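You operate a simulated robot arm through the tools that you are given. There is no shell and no other tool.

The job below is to be done with a simulated robot arm. You get a single attempt, and the scene is never put back.

## Task
Dry the purple ring with the yellow wipe and put it in the spares drawer.
Fine: put the wipe back and shut the drawer.
Where things are to end (x, y in the base frame): purple seal ring within 0.06 m of [0.64, 0.26].

Only the result counts: the job must be done as asked and must still hold three seconds after the hand-in. Knocking over, shifting, dropping, spilling or breaking anything else fails it.

## Robot
A 6-joint arm with a two-finger gripper, fixed in place. Base frame: the origin is on the floor under the middle of its stand, x ahead of it, y to its left, z up. Lengths are in m, angles in degrees, forces in N, time in s.
With the tool pointing down near the work surface it reaches from about 0.3 to 0.7 m from the base axis. Its first joint turns from -166.0 to 166.0 degrees. Payload 3.18 kg.
The tool frame sits at the grasp point between the pads (the TCP): z along the fingers, y along the line on which they close. The tips reach 0.03 m beyond it. The gripper opens to 0.144 m; its body begins 0.103 m behind the TCP.
Orientation is that of the tool frame in the base frame, as [roll, pitch, yaw] about the fixed x, y, z axes, in that order (R = Rz(yaw) Ry(pitch) Rx(roll)). With the fingers straight down and closing along the base's y, the tool's x points along the base's -x, its y along +y and its z along -z.

## Interface
- The arm moves only by the tool move_arm. Its argument "deltas" is a list of rows, each a list of 7 numbers: the shift along the tool's x, y, z in units of 400 mm (1.0 is 400 mm), then the turn, a rotation vector about the tool's x, y, z in units of 180 degrees (1.0 is 180 degrees), then the finger opening in m, from 0 to 0.144. In form: [[dx, dy, dz, wx, wy, wz, jaw], ...]. A call has 1 to 20 rows; each row is the pose to reach, as a shift and turn from the pose commanded when the call began, along the tool's axes at that moment. A call with a number of a shift or a turn outside -1 to 1 is refused whole. Each row takes 0.2 s and may step no farther than 0.05 m and 8.6 degrees from the row before; otherwise, or with a gripper value out of range, the whole call is refused. A pose out of reach is approached as far as the arm can. The call stops where the force on the tool passes 40 N (or 10 N more than at its start, if that is more) or the arm is blocked; 0.2 s more then pass. Each finger travels about 0.1867 m/s and halts on what it meets, pressing with about 41 N; the grip force reading is that of the motor and also rises with nothing between the fingers. The clock runs only during rows and for 0.2 s after the last one: add rows that repeat a pose to give the fingers time. It gives the time, the measured TCP pose, the force on the tool (base axes), the opening and the grip force at its end, in the units of the frame above (readings bear some noise), with the torque about the TCP (base axes, N m) and any sound that the robot's microphone picked up.
- Cameras (640 x 400 px; columns grow to the right, rows downward): "scene" is fixed at [0.2145, -0.5022, 1.2513]; the picture's right is [0.85, -0.53, 0.00], its down [-0.32, -0.51, -0.80] and it looks along [0.42, 0.68, -0.60] (base axes); focal length 350 px, centre (320, 200). "wrist" rides on the gripper at [0.076, 0.016, -0.143] in the tool frame; the picture's right is [-0.21, 0.98, 0.00], its down [-0.84, -0.18, -0.51] and it looks along [-0.50, -0.11, 0.86] (tool axes); focal length 218 px, centre (320, 200). There is no depth. A picture from a camera that has moved, and an enlarged one, comes with that camera's place and axes in the base frame and with its lens. The place of the scene camera against the robot may be out by one fixed shift of up to 0.018 m in any direction.
- snapshot(camera): a new picture of that camera. The clock stands still meanwhile.
- zoom(camera, box): a new picture of the part [left, top, right, bottom] of that camera's present view, enlarged. The clock stands still meanwhile.
- finish_job(): hands the job in; it is judged then, once.

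Nothing tells you positions but the pictures and the camera data. Unless the task says otherwise, let go and move clear before handing in.

The tools are called as a command line: name --pt "numbers of a row" for each row, then --argument value for the rest, lists and objects as JSON in quotes. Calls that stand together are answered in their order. move_arm: Moves the arm, as the interface text tells. Its arguments: {"type":"object","properties":{"deltas":{"type":"array","items":{"type":"array","items":{"type":"number"}}}},"required":["deltas"]} The other tools are called the same way: snapshot (camera) takes a picture; zoom (camera, box) takes an enlarged picture of a part of a camera's view; finish_job () hands the job in.

At the start:

```text
clock: 0.0
eef_pos: [0.3618, 0.2328, 0.9785]
ee_rot: [-179.9, 0.0, 180.0]
force: [-0.1, -0.3, 0.8]
wrist_torque: [-0.02, 0.02, -0.02]
opening: 0.1443
grip_force: 0.1
```

scene: 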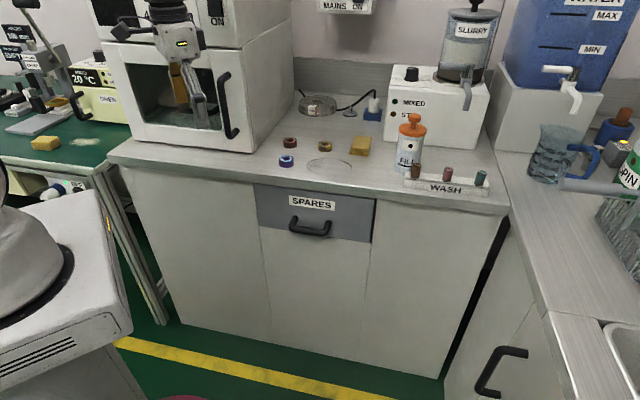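
wrist: 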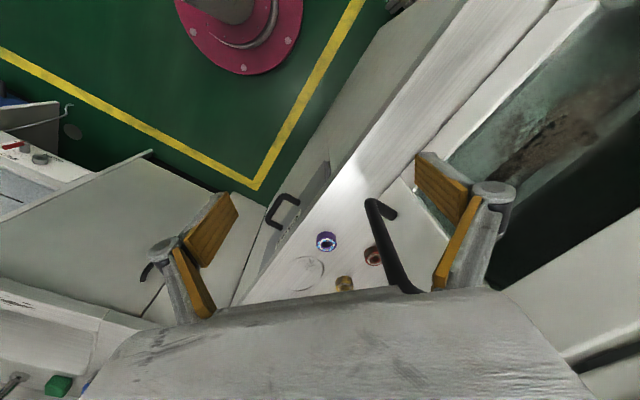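

I see a counter with a spares drawer, a few small rings (one purple/blue), a yellow sponge-like wipe, and other items. I'll zoom in to pin down positions before moving.

zoom --camera "scene" --box '[240, 80, 400, 180]'

zoom --camera "scene" --box '[240, 160, 400, 260]'

zoom --camera "wrist" --box '[240, 160, 440, 300]'

zoom --camera "scene" --box '[0, 60, 160, 220]'

zoom --camera "scene" --box '[380, 80, 540, 200]'

```text
4.00 times, centred on (320, 130) of scene
camera zoom: at [0.2145, -0.5022, 1.2513], right [0.85, -0.53, 0.0], down [-0.32, -0.51, -0.8], along [0.42, 0.68, -0.6], focal length 1402 px, centre (320, 480)
```

zoom: 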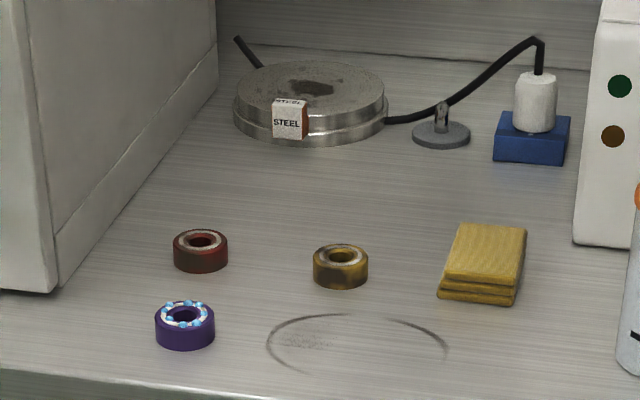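

```text
4.00 times, centred on (320, 210) of scene
camera zoom: at [0.2145, -0.5022, 1.2513], right [0.85, -0.53, 0.0], down [-0.32, -0.51, -0.8], along [0.42, 0.68, -0.6], focal length 1402 px, centre (320, 160)
```

zoom: 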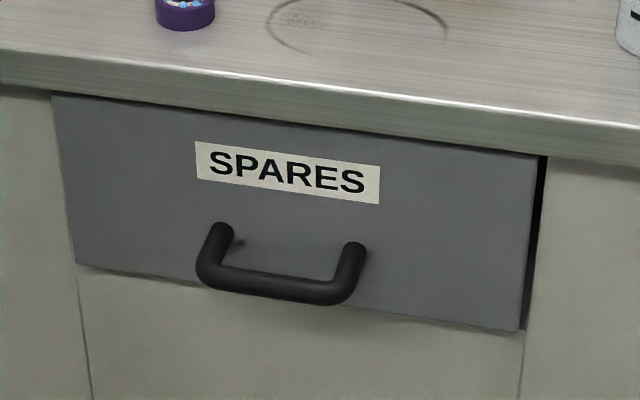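

```text
2.86 times, centred on (340, 230) of wrist
camera zoom: at [0.2858, 0.2507, 1.1211], right [0.21, 0.98, 0.0], down [0.84, -0.18, 0.51], along [0.5, -0.11, -0.86], focal length 624 px, centre (263, 114)
```

zoom: 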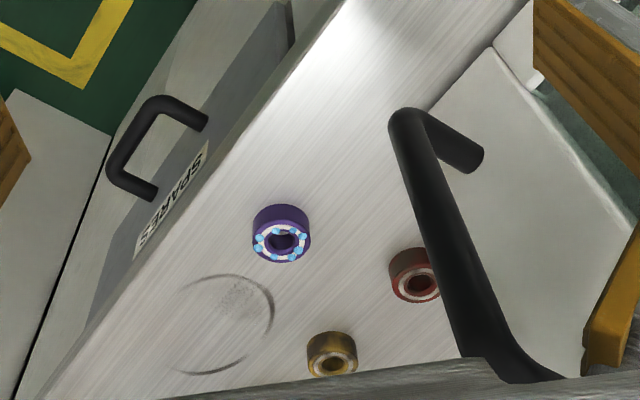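

```text
2.50 times, centred on (80, 140) of scene
camera zoom: at [0.2145, -0.5022, 1.2513], right [0.85, -0.53, 0.0], down [-0.32, -0.51, -0.8], along [0.42, 0.68, -0.6], focal length 876 px, centre (920, 350)
```

zoom: 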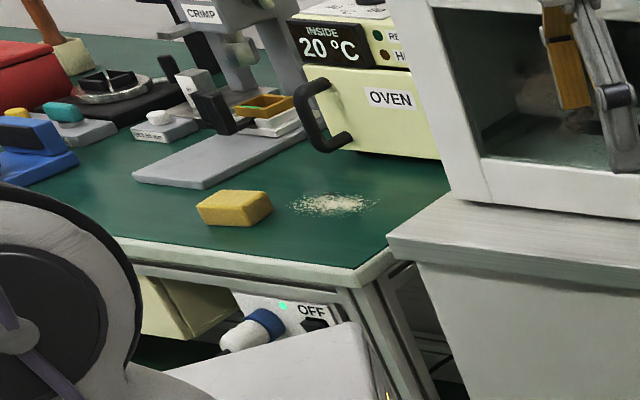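

```text
3.33 times, centred on (460, 140) of scene
camera zoom: at [0.2145, -0.5022, 1.2513], right [0.85, -0.53, 0.0], down [-0.32, -0.51, -0.8], along [0.42, 0.68, -0.6], focal length 1168 px, centre (-147, 400)
```

zoom: 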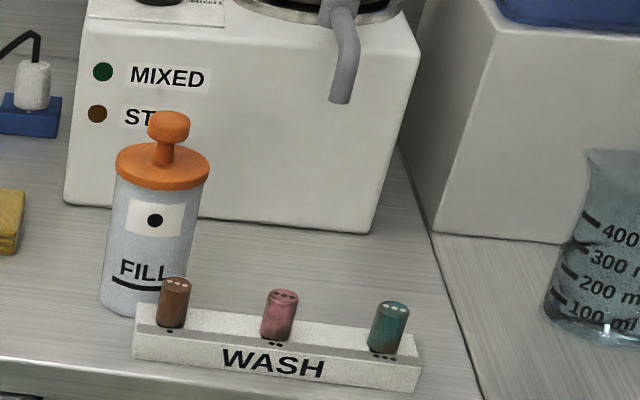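

The counter edge runs at about 45° in the base frame (drawer faces the robot); the purple wet ring is roughly at (0.55, 0.21), and the folded yellow wipe lies further right. I'll move the wrist to an overview pose, turned 45° to face the counter, to measure things accurately.

move_arm --pt "-0.05 -0.044 -0.01 0 0 -0.03 0.144" --pt "-0.1 -0.0875 -0.02 0 0 -0.0625 0.144" --pt "-0.15 -0.131 -0.03 0 0 -0.094 0.144" --pt "-0.2 -0.175 -0.04 0 0 -0.125 0.144" --pt "-0.25 -0.219 -0.05 0 0 -0.156 0.144" --pt "-0.3 -0.2625 -0.05 0 0 -0.1875 0.144" --pt "-0.35 -0.306 -0.05 0 0 -0.219 0.144" --pt "-0.4 -0.35 -0.05 0 0 -0.25 0.144"

snapshot --camera "wrist"

snapshot --camera "scene"

```text
clock: 1.8
eef_pos: [0.5107, 0.0925, 0.9775]
ee_rot: [-179.5, 0.7, -134.9]
force: [0.2, 0.1, -0.1]
wrist_torque: [0.01, -0.02, 0.02]
opening: 0.144
grip_force: 0.1
out of reach, approached as far as the arm can: row 5, 6, 7, 8
```

```text
taken
camera wrist: at [0.4431, 0.0494, 1.1174], right [-0.55, 0.84, -0.01], down [0.71, 0.47, 0.52], along [0.44, 0.28, -0.85], focal length 218 px, centre (320, 200)
```

wrist: 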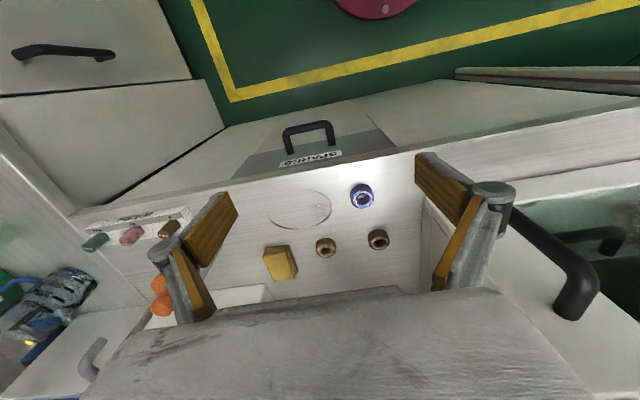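

```text
taken
```

scene: 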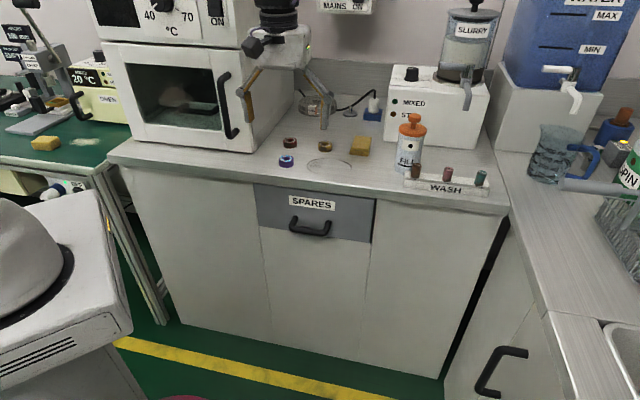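

The ring is at about (0.557, 0.203) with its top near z≈0.815; counter about z≈0.79. I'll zoom in on the wrist view to measure the wipe, the drawer handle and neighbours.

zoom --camera "wrist" --box '[220, 160, 420, 300]'

zoom --camera "wrist" --box '[220, 90, 420, 215]'

zoom --camera "wrist" --box '[0, 180, 240, 330]'

```text
2.86 times, centred on (320, 230) of wrist
camera zoom: at [0.4431, 0.0494, 1.1174], right [-0.55, 0.84, -0.01], down [0.71, 0.47, 0.52], along [0.44, 0.28, -0.85], focal length 624 px, centre (320, 114)
```

zoom: 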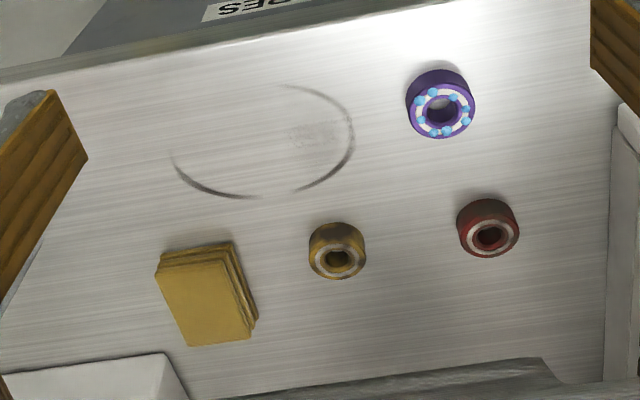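

```text
3.20 times, centred on (320, 152) of wrist
camera zoom: at [0.4431, 0.0494, 1.1174], right [-0.55, 0.84, -0.01], down [0.71, 0.47, 0.52], along [0.44, 0.28, -0.85], focal length 698 px, centre (320, 352)
```

zoom: 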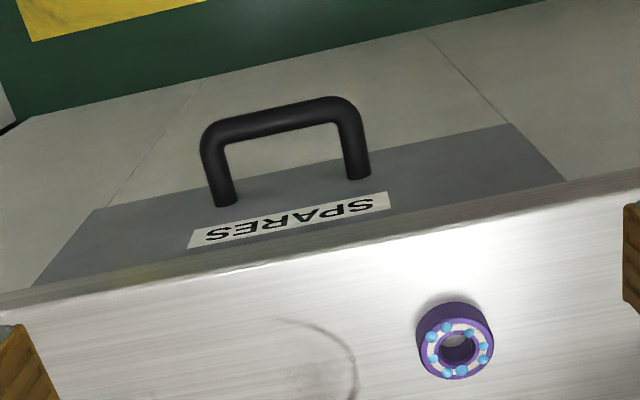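

```text
2.67 times, centred on (120, 255) of wrist
camera zoom: at [0.4431, 0.0494, 1.1174], right [-0.55, 0.84, -0.01], down [0.71, 0.47, 0.52], along [0.44, 0.28, -0.85], focal length 582 px, centre (853, 53)
```

zoom: 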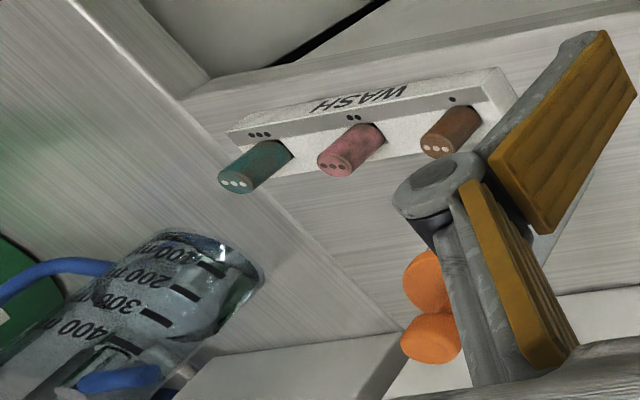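

Counter edge runs along x+y≈0.686; the handle bar is at about (0.548, 0.082, 0.661), and the wipe near (0.775, 0.165), which is at the far end of reach. I'll check the gripper's finger shape up close before planning the drawer pull.

zoom --camera "scene" --box '[220, 0, 360, 140]'

zoom --camera "wrist" --box '[130, 140, 330, 340]'

zoom --camera "wrist" --box '[390, 130, 640, 330]'

```text
2.86 times, centred on (290, 70) of scene
camera zoom: at [0.2145, -0.5022, 1.2513], right [0.85, -0.53, 0.0], down [-0.32, -0.51, -0.8], along [0.42, 0.68, -0.6], focal length 1001 px, centre (406, 571)
```

zoom: 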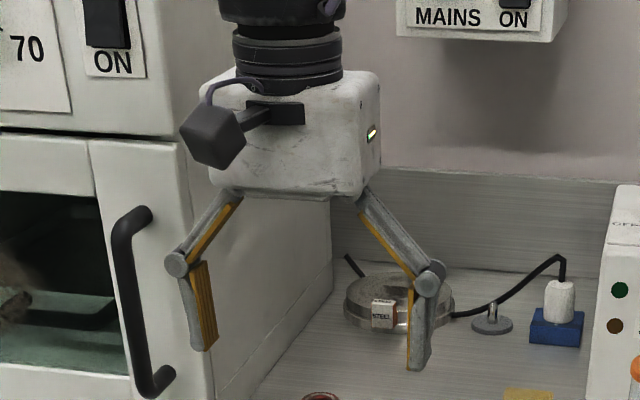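

```text
2.00 times, centred on (230, 240) of wrist
camera zoom: at [0.4431, 0.0494, 1.1174], right [-0.55, 0.84, -0.01], down [0.71, 0.47, 0.52], along [0.44, 0.28, -0.85], focal length 436 px, centre (500, 120)
```

zoom: 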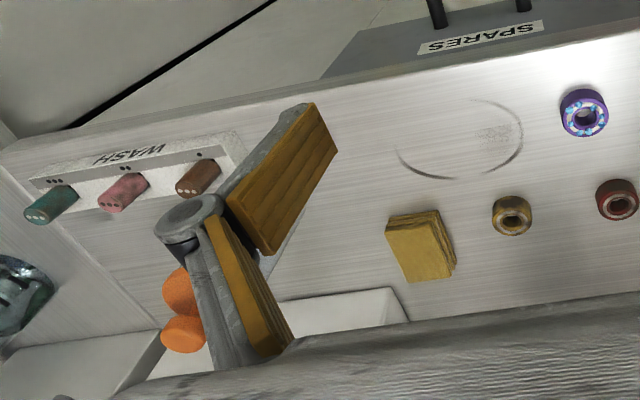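

```text
2.00 times, centred on (515, 230) of wrist
camera zoom: at [0.4431, 0.0494, 1.1174], right [-0.55, 0.84, -0.01], down [0.71, 0.47, 0.52], along [0.44, 0.28, -0.85], focal length 436 px, centre (-70, 140)
```

zoom: 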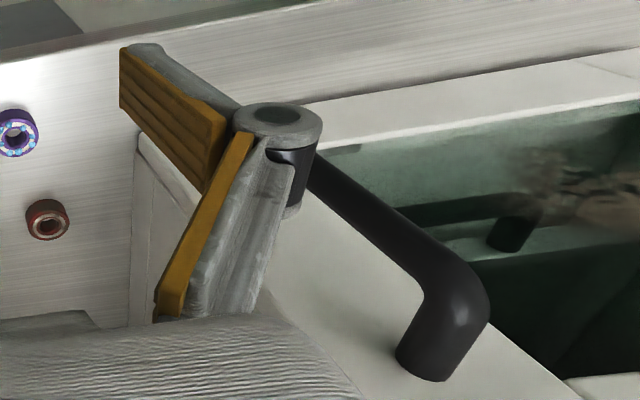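

Fingers are slender (~2 cm wide), so I plan to hook the closed fingertips behind the handle bar and pull. I'll close the gripper, tilt it ~20° so the fingers lean toward the drawer, and come down in front of the counter above the handle for a closer look.

move_arm --pt "0.011 -0.014 0.075 0 -0.0185 0 0.1" --pt "0.0225 -0.028 0.15 0 -0.037 0 0.06" --pt "0.034 -0.0425 0.225 0 -0.0555 0 0.02" --pt "0.045 -0.057 0.3 0 -0.074 0 0.0" --pt "0.056 -0.071 0.375 0 -0.0925 0 0.0" --pt "0.0675 -0.085 0.45 0 -0.111 0 0.0"

snapshot --camera "wrist"

snapshot --camera "scene"

```text
clock: 3.2
eef_pos: [0.5132, 0.0467, 0.7954]
ee_rot: [180.0, 19.9, -134.9]
force: [0.9, 0.3, -1.0]
wrist_torque: [0.04, 0.01, 0.01]
opening: 0.0
grip_force: 30.3
```

```text
taken
camera wrist: at [0.4174, -0.0276, 0.9028], right [-0.55, 0.83, 0.07], down [0.57, 0.31, 0.76], along [0.61, 0.46, -0.64], focal length 218 px, centre (320, 200)
```

wrist: 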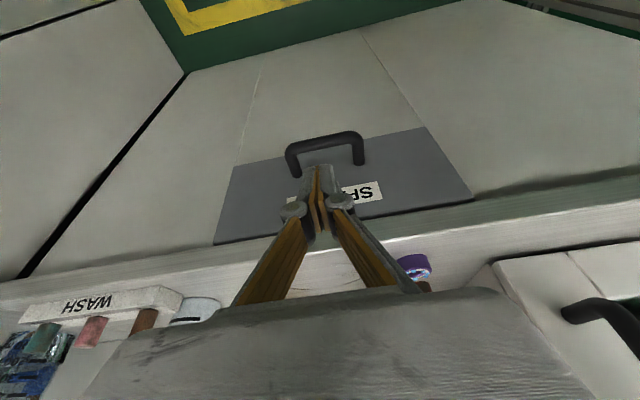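

```text
taken
```

scene: 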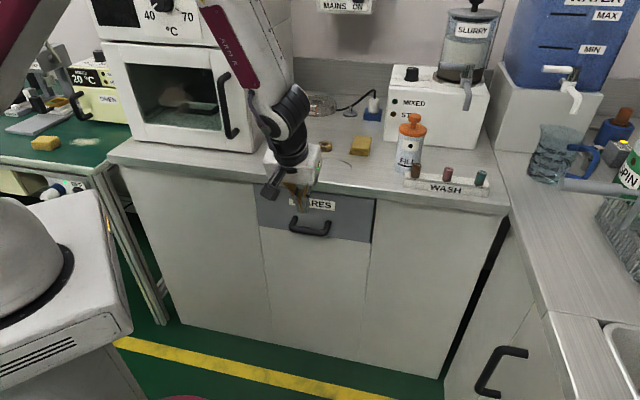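

The arm is now in front of the drawer with closed fingers just above the handle. I'll zoom in to refine the handle's place.

zoom --camera "wrist" --box '[240, 110, 400, 230]'

zoom --camera "scene" --box '[240, 130, 400, 250]'

```text
3.33 times, centred on (320, 170) of wrist
camera zoom: at [0.4174, -0.0276, 0.9028], right [-0.55, 0.83, 0.07], down [0.57, 0.31, 0.76], along [0.61, 0.46, -0.64], focal length 728 px, centre (320, 300)
```

zoom: 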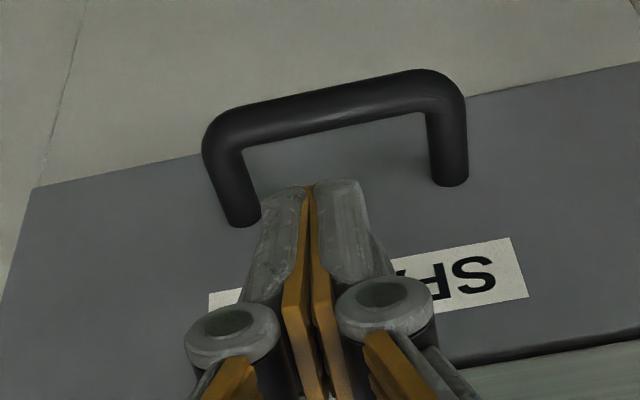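

```text
3.33 times, centred on (320, 190) of scene
camera zoom: at [0.2145, -0.5022, 1.2513], right [0.85, -0.53, 0.0], down [-0.32, -0.51, -0.8], along [0.42, 0.68, -0.6], focal length 1168 px, centre (320, 233)
```

zoom: 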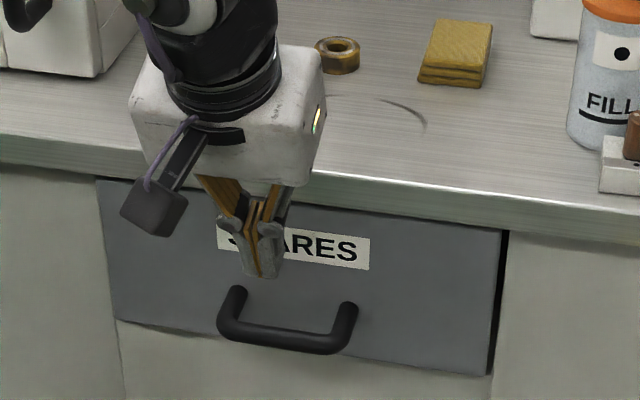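

The bar sits at n≈0.445 m (distance out along the 45° direction), z≈0.663, about 5 cm off the drawer front at n≈0.495. I'll tilt to 30° and line up so that the closed fingertips slide in behind the bar.

move_arm --pt "-0.01 0.004 0.048 0 -0.028 0 0.0" --pt "-0.0203 0.0075 0.0963 0 -0.0556 0 0.0"

zoom --camera "wrist" --box '[240, 80, 400, 240]'

zoom --camera "scene" --box '[240, 130, 400, 250]'

```text
clock: 3.8
eef_pos: [0.5263, 0.0645, 0.7626]
ee_rot: [179.9, 29.9, -134.9]
force: [-0.2, -0.7, 0.0]
wrist_torque: [-0.01, 0.03, -0.01]
opening: 0.0001
grip_force: 31.1
```

```text
2.50 times, centred on (320, 160) of wrist
camera zoom: at [0.4171, -0.0211, 0.8458], right [-0.56, 0.82, 0.1], down [0.46, 0.21, 0.86], along [0.68, 0.53, -0.5], focal length 546 px, centre (320, 300)
```

zoom: 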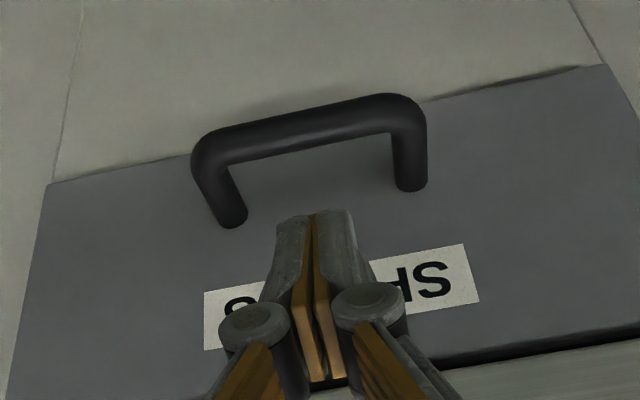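

```text
3.33 times, centred on (320, 190) of scene
camera zoom: at [0.2145, -0.5022, 1.2513], right [0.85, -0.53, 0.0], down [-0.32, -0.51, -0.8], along [0.42, 0.68, -0.6], focal length 1168 px, centre (320, 233)
```

zoom: 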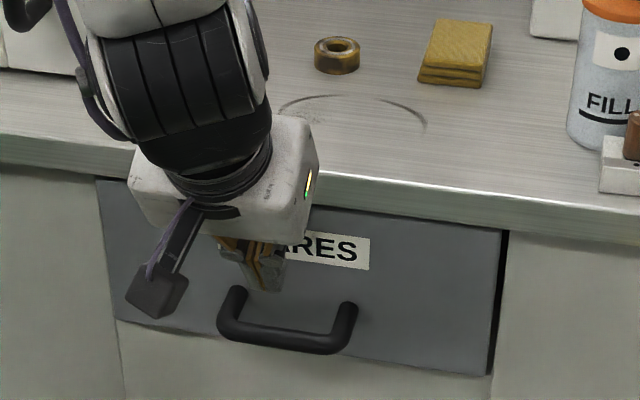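

Aligned: the tool's axis passes just behind the bar. Now I advance 9 cm along the finger axis so the tips go behind the bar.

move_arm --pt "0 0 0.06 0 0 0 0.0" --pt "0 0 0.12 0 0 0 0.0" --pt "0 0 0.18 0 0 0 0.0" --pt "0 0 0.225 0 0 0 0.0"

zoom --camera "wrist" --box '[240, 80, 400, 240]'

zoom --camera "scene" --box '[240, 130, 400, 250]'

```text
clock: 4.8
eef_pos: [0.5608, 0.0983, 0.6824]
ee_rot: [180.0, 30.0, -135.1]
force: [-4.3, -4.3, 2.6]
wrist_torque: [-0.01, 0.04, 0.05]
opening: 0.0058
grip_force: 30.9
```

```text
2.50 times, centred on (320, 160) of wrist
camera zoom: at [0.4511, 0.0114, 0.7663], right [-0.56, 0.82, 0.1], down [0.47, 0.21, 0.86], along [0.68, 0.53, -0.5], focal length 546 px, centre (320, 300)
```

zoom: 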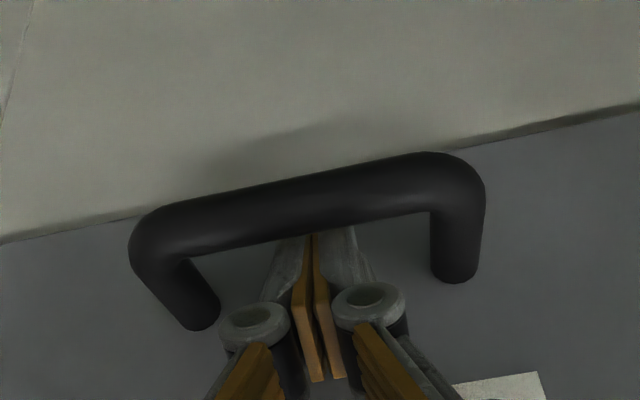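

```text
3.33 times, centred on (320, 190) of scene
camera zoom: at [0.2145, -0.5022, 1.2513], right [0.85, -0.53, 0.0], down [-0.32, -0.51, -0.8], along [0.42, 0.68, -0.6], focal length 1168 px, centre (320, 233)
```

zoom: 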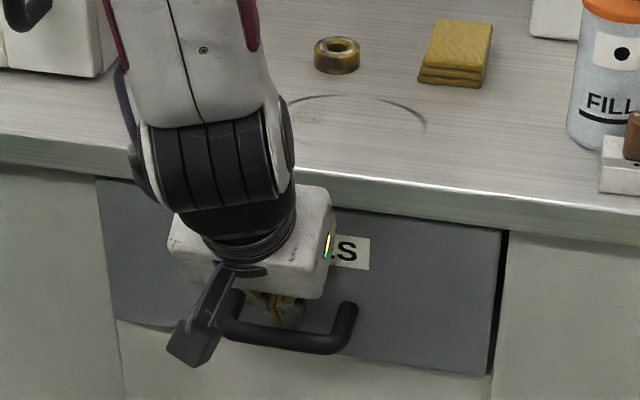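

The fingertips are behind the bar (lightly touching the drawer front). I'll pull gently 6 cm toward the robot first.

move_arm --pt "0.0325 0 -0.01875 0 0 0 0.0" --pt "0.065 0 -0.0375 0 0 0 0.0" --pt "0.0974 0 -0.0563 0 0 0 0.0" --pt "0.13 0 -0.075 0 0 0 0.0"

snapshot --camera "scene"

zoom --camera "wrist" --box '[200, 80, 440, 260]'

```text
clock: 5.8
eef_pos: [0.5182, 0.0558, 0.6825]
ee_rot: [179.5, 29.8, -135.1]
force: [0.6, 0.5, -0.6]
wrist_torque: [-0.01, -0.03, 0.02]
opening: 0.0
grip_force: 30.6
```

```text
taken
```

scene: 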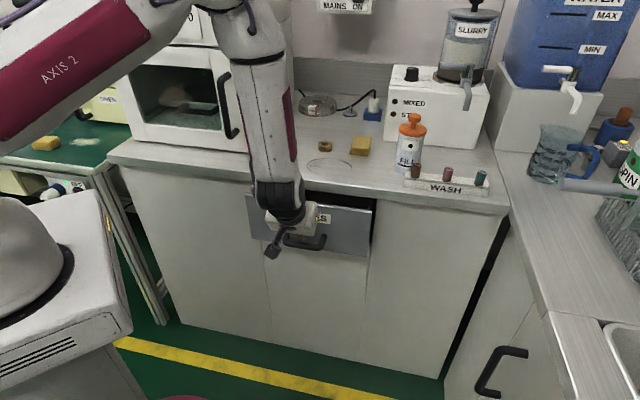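

```text
2.22 times, centred on (320, 170) of wrist
camera zoom: at [0.4097, -0.0301, 0.7688], right [-0.56, 0.82, 0.11], down [0.47, 0.21, 0.86], along [0.68, 0.54, -0.5], focal length 485 px, centre (320, 267)
```

zoom: 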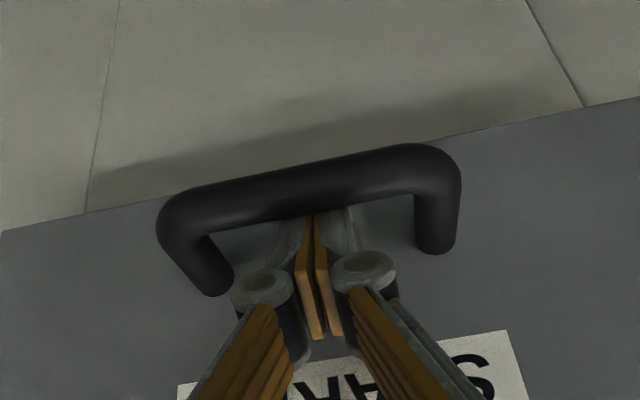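

The drawer is opening smoothly with little force. I'll continue pulling about 18 cm more at a gentle rate.

move_arm --pt "0.0325 0 -0.01875 0 0 0 0.0" --pt "0.0758 0 -0.04375 0 0 0 0.0" --pt "0.119 0 -0.06875 0 0 0 0.0" --pt "0.1624 0 -0.09375 0 0 0 0.0" --pt "0.2057 0 -0.11875 0 0 0 0.0" --pt "0.249 0 -0.14375 0 0 0 0.0" --pt "0.2923 0 -0.16875 0 0 0 0.0" --pt "0.3248 0 -0.1875 0 0 0 0.0" --pt "0.3572 0 -0.20625 0 0 0 0.0" --pt "0.379 0 -0.21875 0 0 0 0.0" --pt "0.3897 0 -0.225 0 0 0 0.0"

snapshot --camera "scene"

snapshot --camera "wrist"

```text
clock: 8.2
eef_pos: [0.4336, -0.0923, 0.7091]
ee_rot: [177.8, 29.4, -135.6]
force: [-0.7, -0.1, 0.2]
wrist_torque: [0.01, 0.02, -0.01]
opening: 0.0001
grip_force: 31.0
out of reach, approached as far as the arm can: row 1, 2, 3, 4, 5, 6, 7, 8, 9, 10, 11
```

```text
taken
```

scene: 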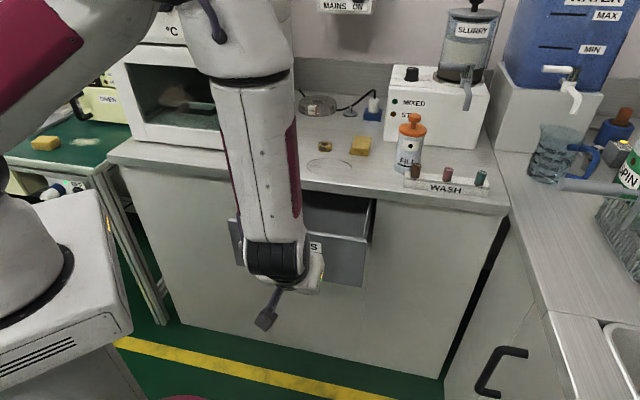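

```text
taken
camera wrist: at [0.3275, -0.1803, 0.7953], right [-0.57, 0.81, 0.13], down [0.49, 0.2, 0.85], along [0.66, 0.55, -0.51], focal length 218 px, centre (320, 200)
```

wrist: 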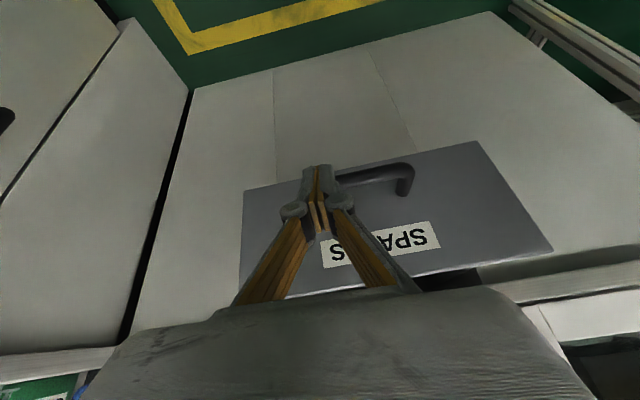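

The arm folded near its inner reach limit and slid off the bar, but the drawer is partly open. I'll look closely to see how far it is open.

zoom --camera "scene" --box '[220, 160, 400, 320]'

zoom --camera "wrist" --box '[220, 110, 580, 310]'

```text
2.50 times, centred on (310, 240) of scene
camera zoom: at [0.2145, -0.5022, 1.2513], right [0.85, -0.53, 0.0], down [-0.32, -0.51, -0.8], along [0.42, 0.68, -0.6], focal length 876 px, centre (345, 100)
```

zoom: 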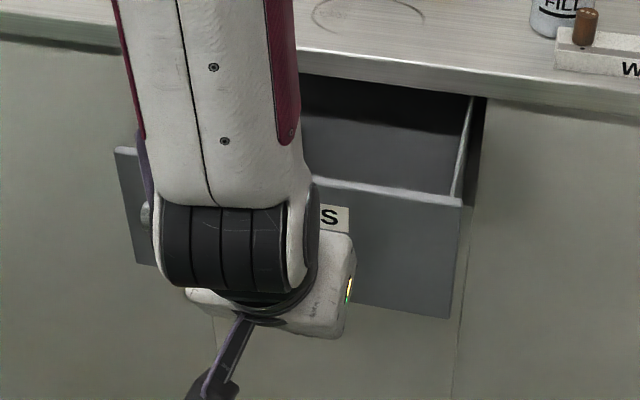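

```text
1.78 times, centred on (400, 210) of wrist
camera zoom: at [0.3275, -0.1803, 0.7953], right [-0.57, 0.81, 0.13], down [0.49, 0.2, 0.85], along [0.66, 0.55, -0.51], focal length 388 px, centre (178, 182)
```

zoom: 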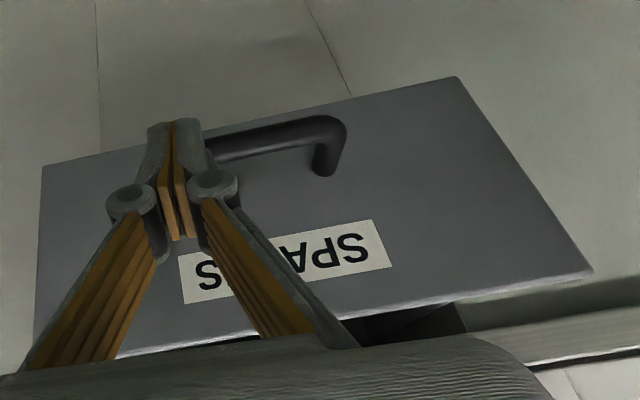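

The drawer is open about 16 cm (front at n≈0.334, bar at n≈0.284). I want it open further, so I'll rise, straighten the tool to vertical (which reaches closer in), and position above the gap behind the bar.

move_arm --pt "-0.056 0 -0.0975 0 0.02 0 0.0" --pt "-0.1125 0 -0.195 0 0.045 0 0.0" --pt "-0.15 0.03 -0.17 0 0.085 0 0.0" --pt "-0.19 0.06 -0.15 0 0.125 0 0.0" --pt "-0.23 0.09 -0.125 0 0.163 0 0.0" --pt "-0.2685 0.1175 -0.105 0 0.163 0 0.0"

snapshot --camera "wrist"

snapshot --camera "scene"

```text
clock: 9.6
eef_pos: [0.4472, -0.0124, 0.7996]
ee_rot: [-179.9, 0.7, -134.9]
force: [0.0, 0.8, -0.1]
wrist_torque: [-0.01, 0.05, 0.01]
opening: 0.0
grip_force: 31.0
```

```text
taken
camera wrist: at [0.3803, -0.0566, 0.9399], right [-0.55, 0.84, 0.0], down [0.72, 0.47, 0.52], along [0.43, 0.28, -0.86], focal length 218 px, centre (320, 200)
```

wrist: 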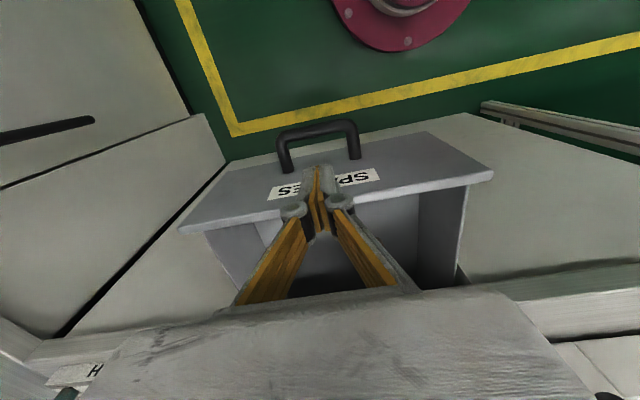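

```text
taken
```

scene: 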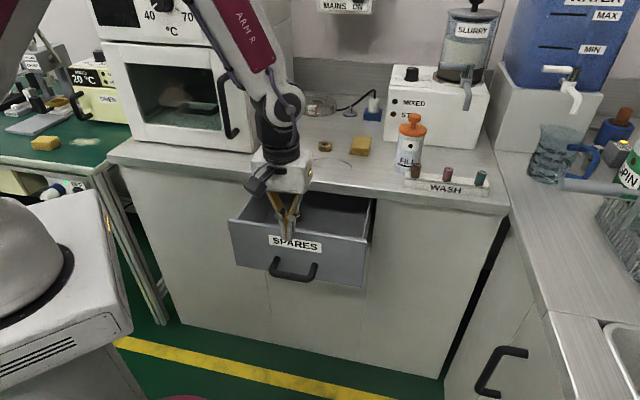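

The tool is vertical above the drawer front. I'll zoom to get the bar's exact new place.

zoom --camera "wrist" --box '[240, 100, 400, 220]'

zoom --camera "scene" --box '[220, 170, 400, 300]'

```text
3.33 times, centred on (320, 160) of wrist
camera zoom: at [0.3803, -0.0566, 0.9399], right [-0.55, 0.84, 0.0], down [0.72, 0.47, 0.52], along [0.43, 0.28, -0.86], focal length 728 px, centre (320, 333)
```

zoom: 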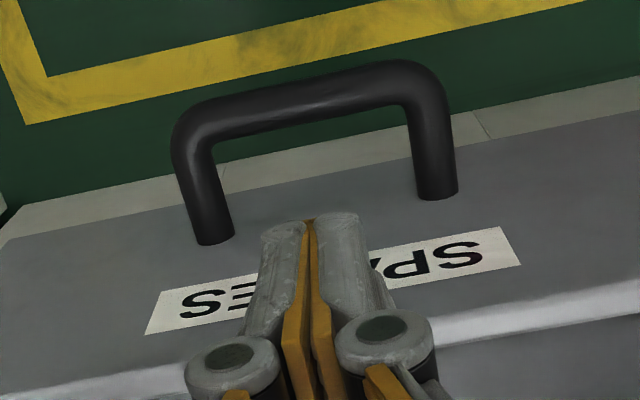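

```text
3.08 times, centred on (310, 235) of scene
camera zoom: at [0.2145, -0.5022, 1.2513], right [0.85, -0.53, 0.0], down [-0.32, -0.51, -0.8], along [0.42, 0.68, -0.6], focal length 1078 px, centre (351, 92)
```

zoom: 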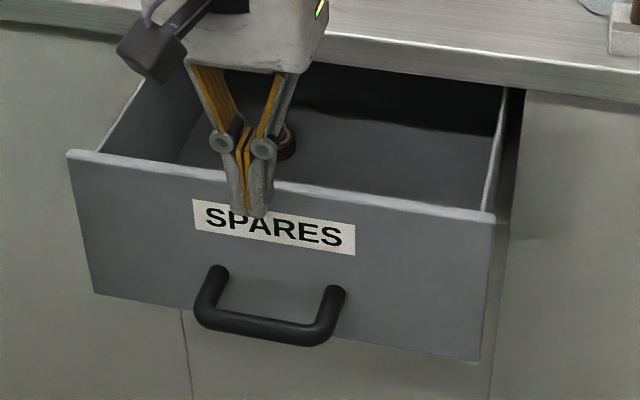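

There's already a small round part inside the drawer at the back, so I must not disturb it. Now I lower the closed fingers straight down into the gap behind the bar.

move_arm --pt "-0.02 0 0.03 0 0 0 0.0" --pt "-0.02 0 0.11 0 0 0 0.0" --pt "-0.02 0 0.19 0 0 0 0.0" --pt "-0.02 0 0.26 0 0 0 0.0" --pt "-0.02 0 0.3125 0 0 0 0.0"

snapshot --camera "wrist"

zoom --camera "scene" --box '[220, 170, 400, 300]'

```text
clock: 10.8
eef_pos: [0.4514, -0.0037, 0.6734]
ee_rot: [179.9, 0.7, -135.1]
force: [0.5, 0.1, 1.4]
wrist_torque: [0.05, 0.03, 0.01]
opening: 0.0
grip_force: 30.8
```

```text
taken
camera wrist: at [0.3847, -0.0487, 0.8158], right [-0.54, 0.84, 0.0], down [0.72, 0.46, 0.52], along [0.43, 0.28, -0.86], focal length 218 px, centre (320, 200)
```

wrist: 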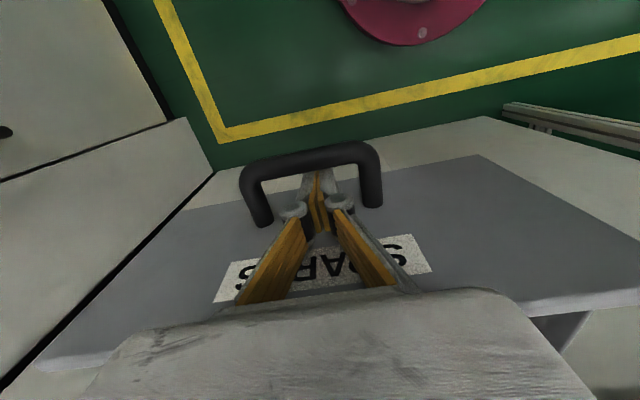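

```text
3.08 times, centred on (310, 235) of scene
camera zoom: at [0.2145, -0.5022, 1.2513], right [0.85, -0.53, 0.0], down [-0.32, -0.51, -0.8], along [0.42, 0.68, -0.6], focal length 1078 px, centre (351, 92)
```

zoom: 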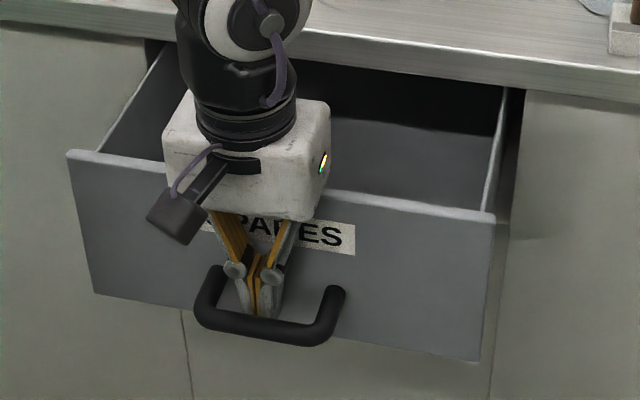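

The tips are behind the bar. Pulling straight toward the robot another ~9.5 cm, slowly.

move_arm --pt "0.025 0 0 0 0 0 0.0" --pt "0.05 0 0 0 0 0 0.0" --pt "0.0875 0 0 0 0 0 0.0" --pt "0.125 0 0 0 0 0 0.0" --pt "0.1625 0 0 0 0 0 0.0" --pt "0.2 0 0 0 0 0 0.0" --pt "0.225 0 0 0 0 0 0.0" --pt "0.2375 0 0 0 0 0 0.0"

snapshot --camera "wrist"

zoom --camera "scene" --box '[200, 160, 400, 320]'

```text
clock: 12.6
eef_pos: [0.3869, -0.0727, 0.672]
ee_rot: [-179.9, 0.5, -134.9]
force: [0.5, -0.1, 0.8]
wrist_torque: [0.0, 0.01, 0.0]
opening: 0.0
grip_force: 30.9
```

```text
taken
camera wrist: at [0.3206, -0.1154, 0.8145], right [-0.54, 0.84, 0.0], down [0.72, 0.47, 0.52], along [0.43, 0.28, -0.86], focal length 218 px, centre (320, 200)
```

wrist: 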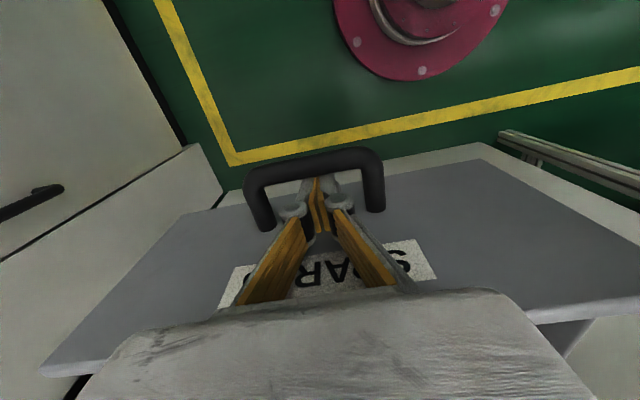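

```text
2.50 times, centred on (300, 240) of scene
camera zoom: at [0.2145, -0.5022, 1.2513], right [0.85, -0.53, 0.0], down [-0.32, -0.51, -0.8], along [0.42, 0.68, -0.6], focal length 876 px, centre (370, 100)
```

zoom: 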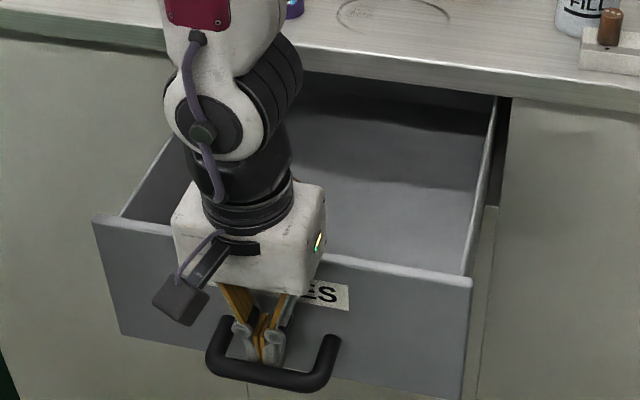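

The drawer is now open about 24 cm, so the target spot sits at n≈0.395, e≈0.269 in the open drawer. I'll free the fingers, rise, and look inside the drawer.

move_arm --pt "-0.02 0 0 0 0 0 0.0" --pt "-0.022 0 -0.1 0 0 0 0.0" --pt "-0.022 0 -0.2 0 0 0 0.0" --pt "-0.022 0 -0.3 0 0 0 0.0" --pt "-0.022 0.02 -0.4 0 0 0 0.0" --pt "-0.022 0.04 -0.5 0 0 0 0.0" --pt "-0.022 0.06 -0.6 0 0 0 0.0"

snapshot --camera "wrist"

snapshot --camera "scene"

```text
clock: 14.2
eef_pos: [0.3741, -0.0504, 0.9132]
ee_rot: [180.0, 0.6, -134.9]
force: [0.4, 0.6, 0.8]
wrist_torque: [0.05, -0.05, -0.01]
opening: 0.0
grip_force: 30.2
```

```text
taken
camera wrist: at [0.3073, -0.0946, 1.0557], right [-0.54, 0.84, 0.0], down [0.72, 0.46, 0.52], along [0.43, 0.28, -0.86], focal length 218 px, centre (320, 200)
```

wrist: 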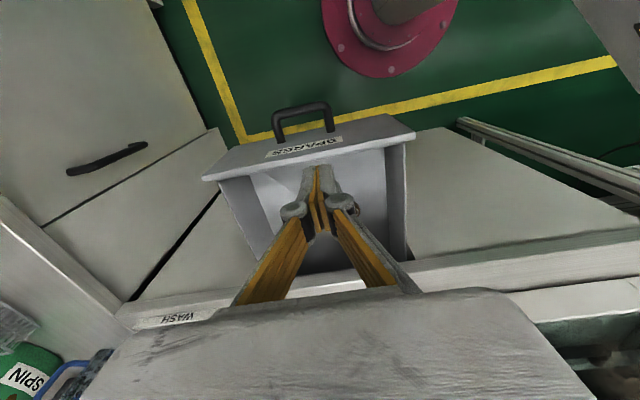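

```text
taken
```

scene: 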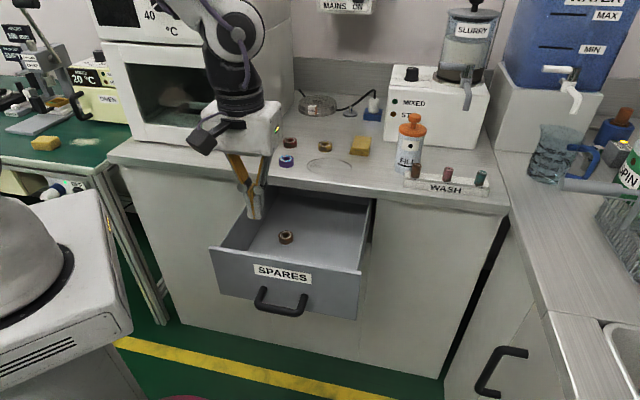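

The drawer is well open and I can see one spare ring lying on its floor. I'll zoom in to measure it and the drawer's inside.

zoom --camera "scene" --box '[200, 180, 400, 330]'

zoom --camera "wrist" --box '[190, 90, 430, 290]'

```text
2.67 times, centred on (300, 255) of scene
camera zoom: at [0.2145, -0.5022, 1.2513], right [0.85, -0.53, 0.0], down [-0.32, -0.51, -0.8], along [0.42, 0.68, -0.6], focal length 935 px, centre (373, 53)
```

zoom: 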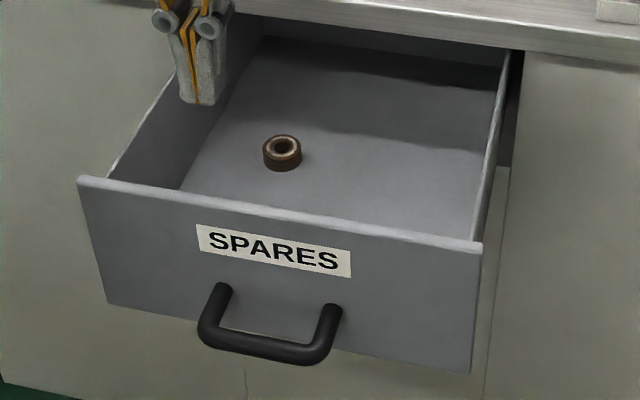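

```text
2.00 times, centred on (310, 190) of wrist
camera zoom: at [0.3073, -0.0946, 1.0557], right [-0.54, 0.84, 0.0], down [0.72, 0.46, 0.52], along [0.43, 0.28, -0.86], focal length 436 px, centre (340, 220)
```

zoom: 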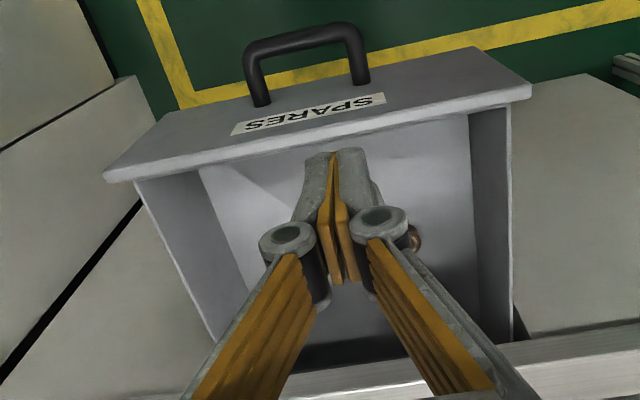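

The spare ring in the drawer is at about n≈0.424, e≈0.275, so I'll later place the purple ring clear of it, around n≈0.37. Next I go for the wipe: it needs a tilted reach, so I move to a hover in front of it with a 40° tilt.

move_arm --pt "-0.069 -0.0375 -0.02 0 -0.02 0 0.0" --pt "-0.138 -0.075 -0.04 0 -0.045 0 0.0" --pt "-0.207 -0.1125 -0.05 0 -0.075 0 0.0" --pt "-0.276 -0.15 -0.05 0 -0.105 0 0.02" --pt "-0.345 -0.1875 -0.05 0 -0.135 0 0.05" --pt "-0.414 -0.225 -0.05 0 -0.165 0 0.085" --pt "-0.483 -0.2625 -0.05 0 -0.195 0 0.085" --pt "-0.5525 -0.3 -0.05 0 -0.222 0 0.085"

snapshot --camera "wrist"

snapshot --camera "scene"

```text
clock: 16.0
eef_pos: [0.6142, 0.0221, 0.9381]
ee_rot: [180.0, 40.8, -134.9]
force: [-0.6, 0.3, 0.3]
wrist_torque: [-0.03, 0.03, 0.02]
opening: 0.085
grip_force: 0.1
```

```text
taken
camera wrist: at [0.4959, -0.0729, 0.995], right [-0.58, 0.8, 0.14], down [0.34, 0.09, 0.93], along [0.74, 0.59, -0.33], focal length 218 px, centre (320, 200)
```

wrist: 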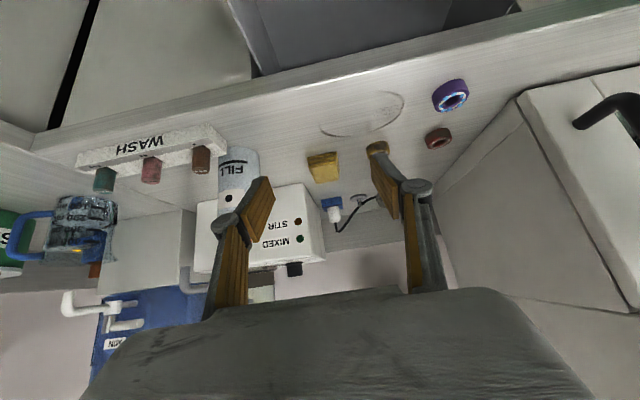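

```text
taken
```

scene: 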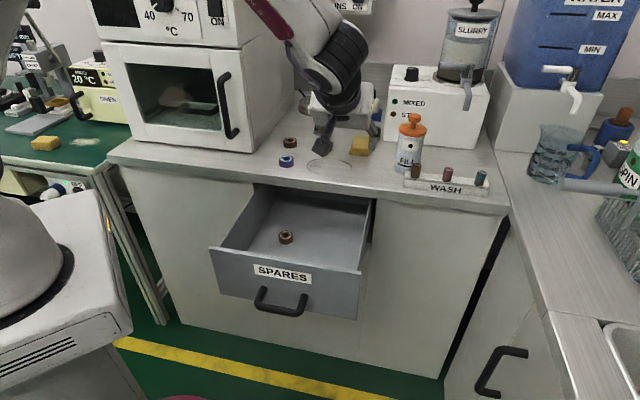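

Good view: wipe ahead with clear space around it. I'll zoom to measure the wipe's corners and check its relation to the gripper.

zoom --camera "wrist" --box '[270, 80, 480, 220]'

zoom --camera "wrist" --box '[180, 120, 440, 300]'

```text
2.86 times, centred on (375, 150) of wrist
camera zoom: at [0.4959, -0.0729, 0.995], right [-0.58, 0.8, 0.14], down [0.34, 0.09, 0.93], along [0.74, 0.59, -0.33], focal length 624 px, centre (163, 343)
```

zoom: 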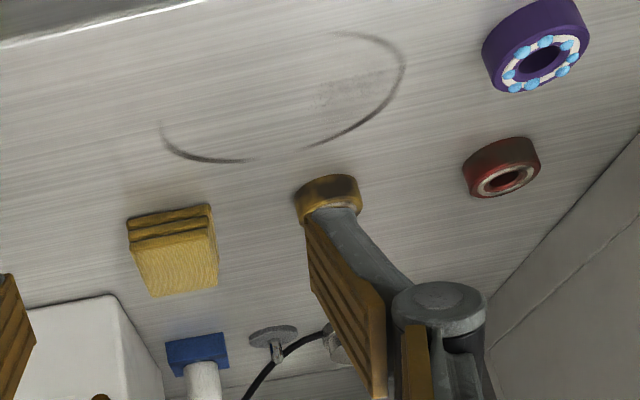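

```text
2.22 times, centred on (310, 210) of wrist
camera zoom: at [0.4959, -0.0729, 0.995], right [-0.58, 0.8, 0.14], down [0.34, 0.09, 0.93], along [0.74, 0.59, -0.33], focal length 485 px, centre (342, 178)
```

zoom: 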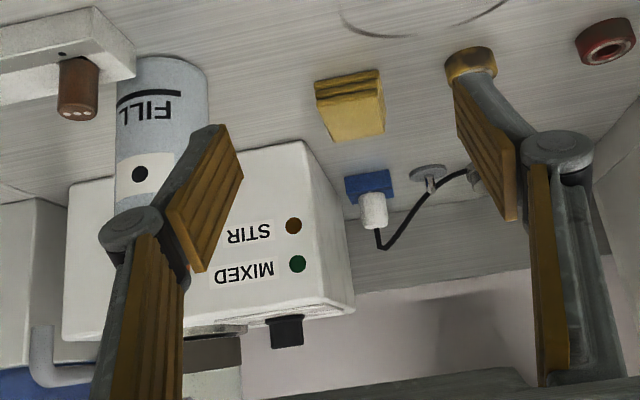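

The wipe is aligned with the counter: near edge n≈0.641, e from 0.401 to 0.452, so centre e≈0.427. I'll move to a hover just above and in front of it, with jaws at 0.076.

move_arm --pt "-0.052 -0.004 0.07 0 0 0 0.076" --pt "-0.104 -0.008 0.14 0 0 0 0.076" --pt "-0.156 -0.012 0.21 0 0 0 0.076" --pt "-0.208 -0.016 0.28 0 0 0 0.076" --pt "-0.2597 -0.02 0.3495 0 0 0 0.076"

snapshot --camera "wrist"

snapshot --camera "scene"

```text
clock: 17.2
eef_pos: [0.7408, 0.1346, 0.8973]
ee_rot: [179.9, 40.6, -135.1]
force: [0.4, 1.0, 0.9]
wrist_torque: [-0.04, 0.03, -0.04]
opening: 0.0761
grip_force: 0.1
```

```text
taken
camera wrist: at [0.6223, 0.0403, 0.955], right [-0.58, 0.8, 0.14], down [0.35, 0.09, 0.93], along [0.74, 0.59, -0.33], focal length 218 px, centre (320, 200)
```

wrist: 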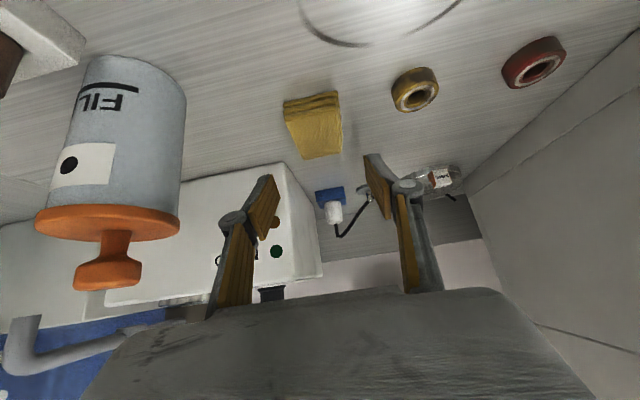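

```text
taken
```

scene: 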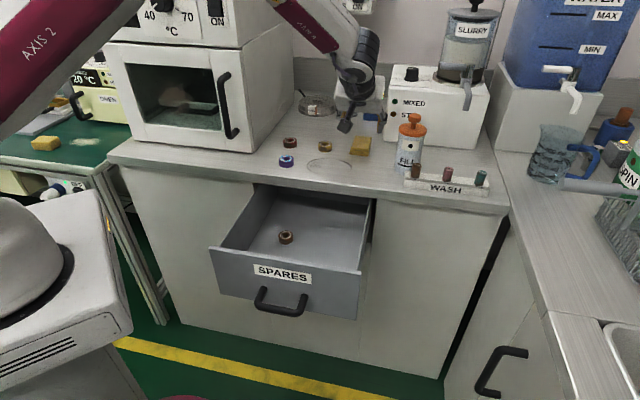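

Reachable. I'll zoom in again to refine the wipe's position relative to the fingers.

zoom --camera "wrist" --box '[230, 60, 430, 200]'

zoom --camera "scene" --box '[300, 80, 440, 180]'

```text
2.86 times, centred on (330, 130) of wrist
camera zoom: at [0.6223, 0.0403, 0.955], right [-0.58, 0.8, 0.14], down [0.35, 0.09, 0.93], along [0.74, 0.59, -0.33], focal length 624 px, centre (291, 400)
```

zoom: 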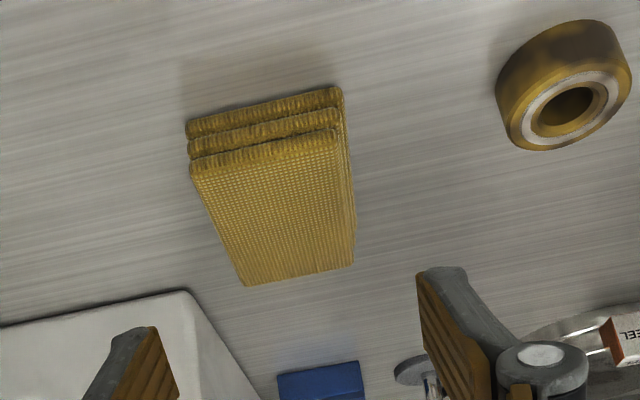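

```text
4.00 times, centred on (370, 130) of scene
camera zoom: at [0.2145, -0.5022, 1.2513], right [0.85, -0.53, 0.0], down [-0.32, -0.51, -0.8], along [0.42, 0.68, -0.6], focal length 1402 px, centre (120, 480)
```

zoom: 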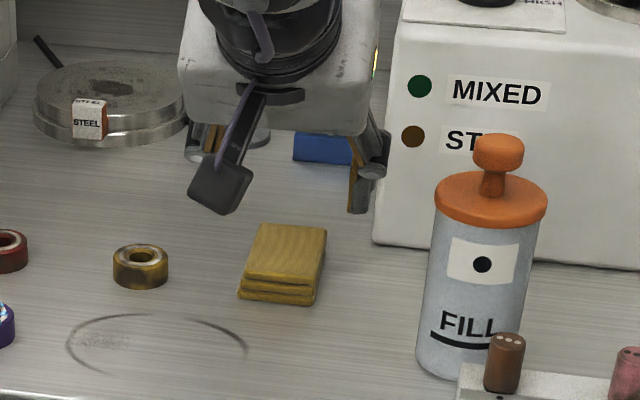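

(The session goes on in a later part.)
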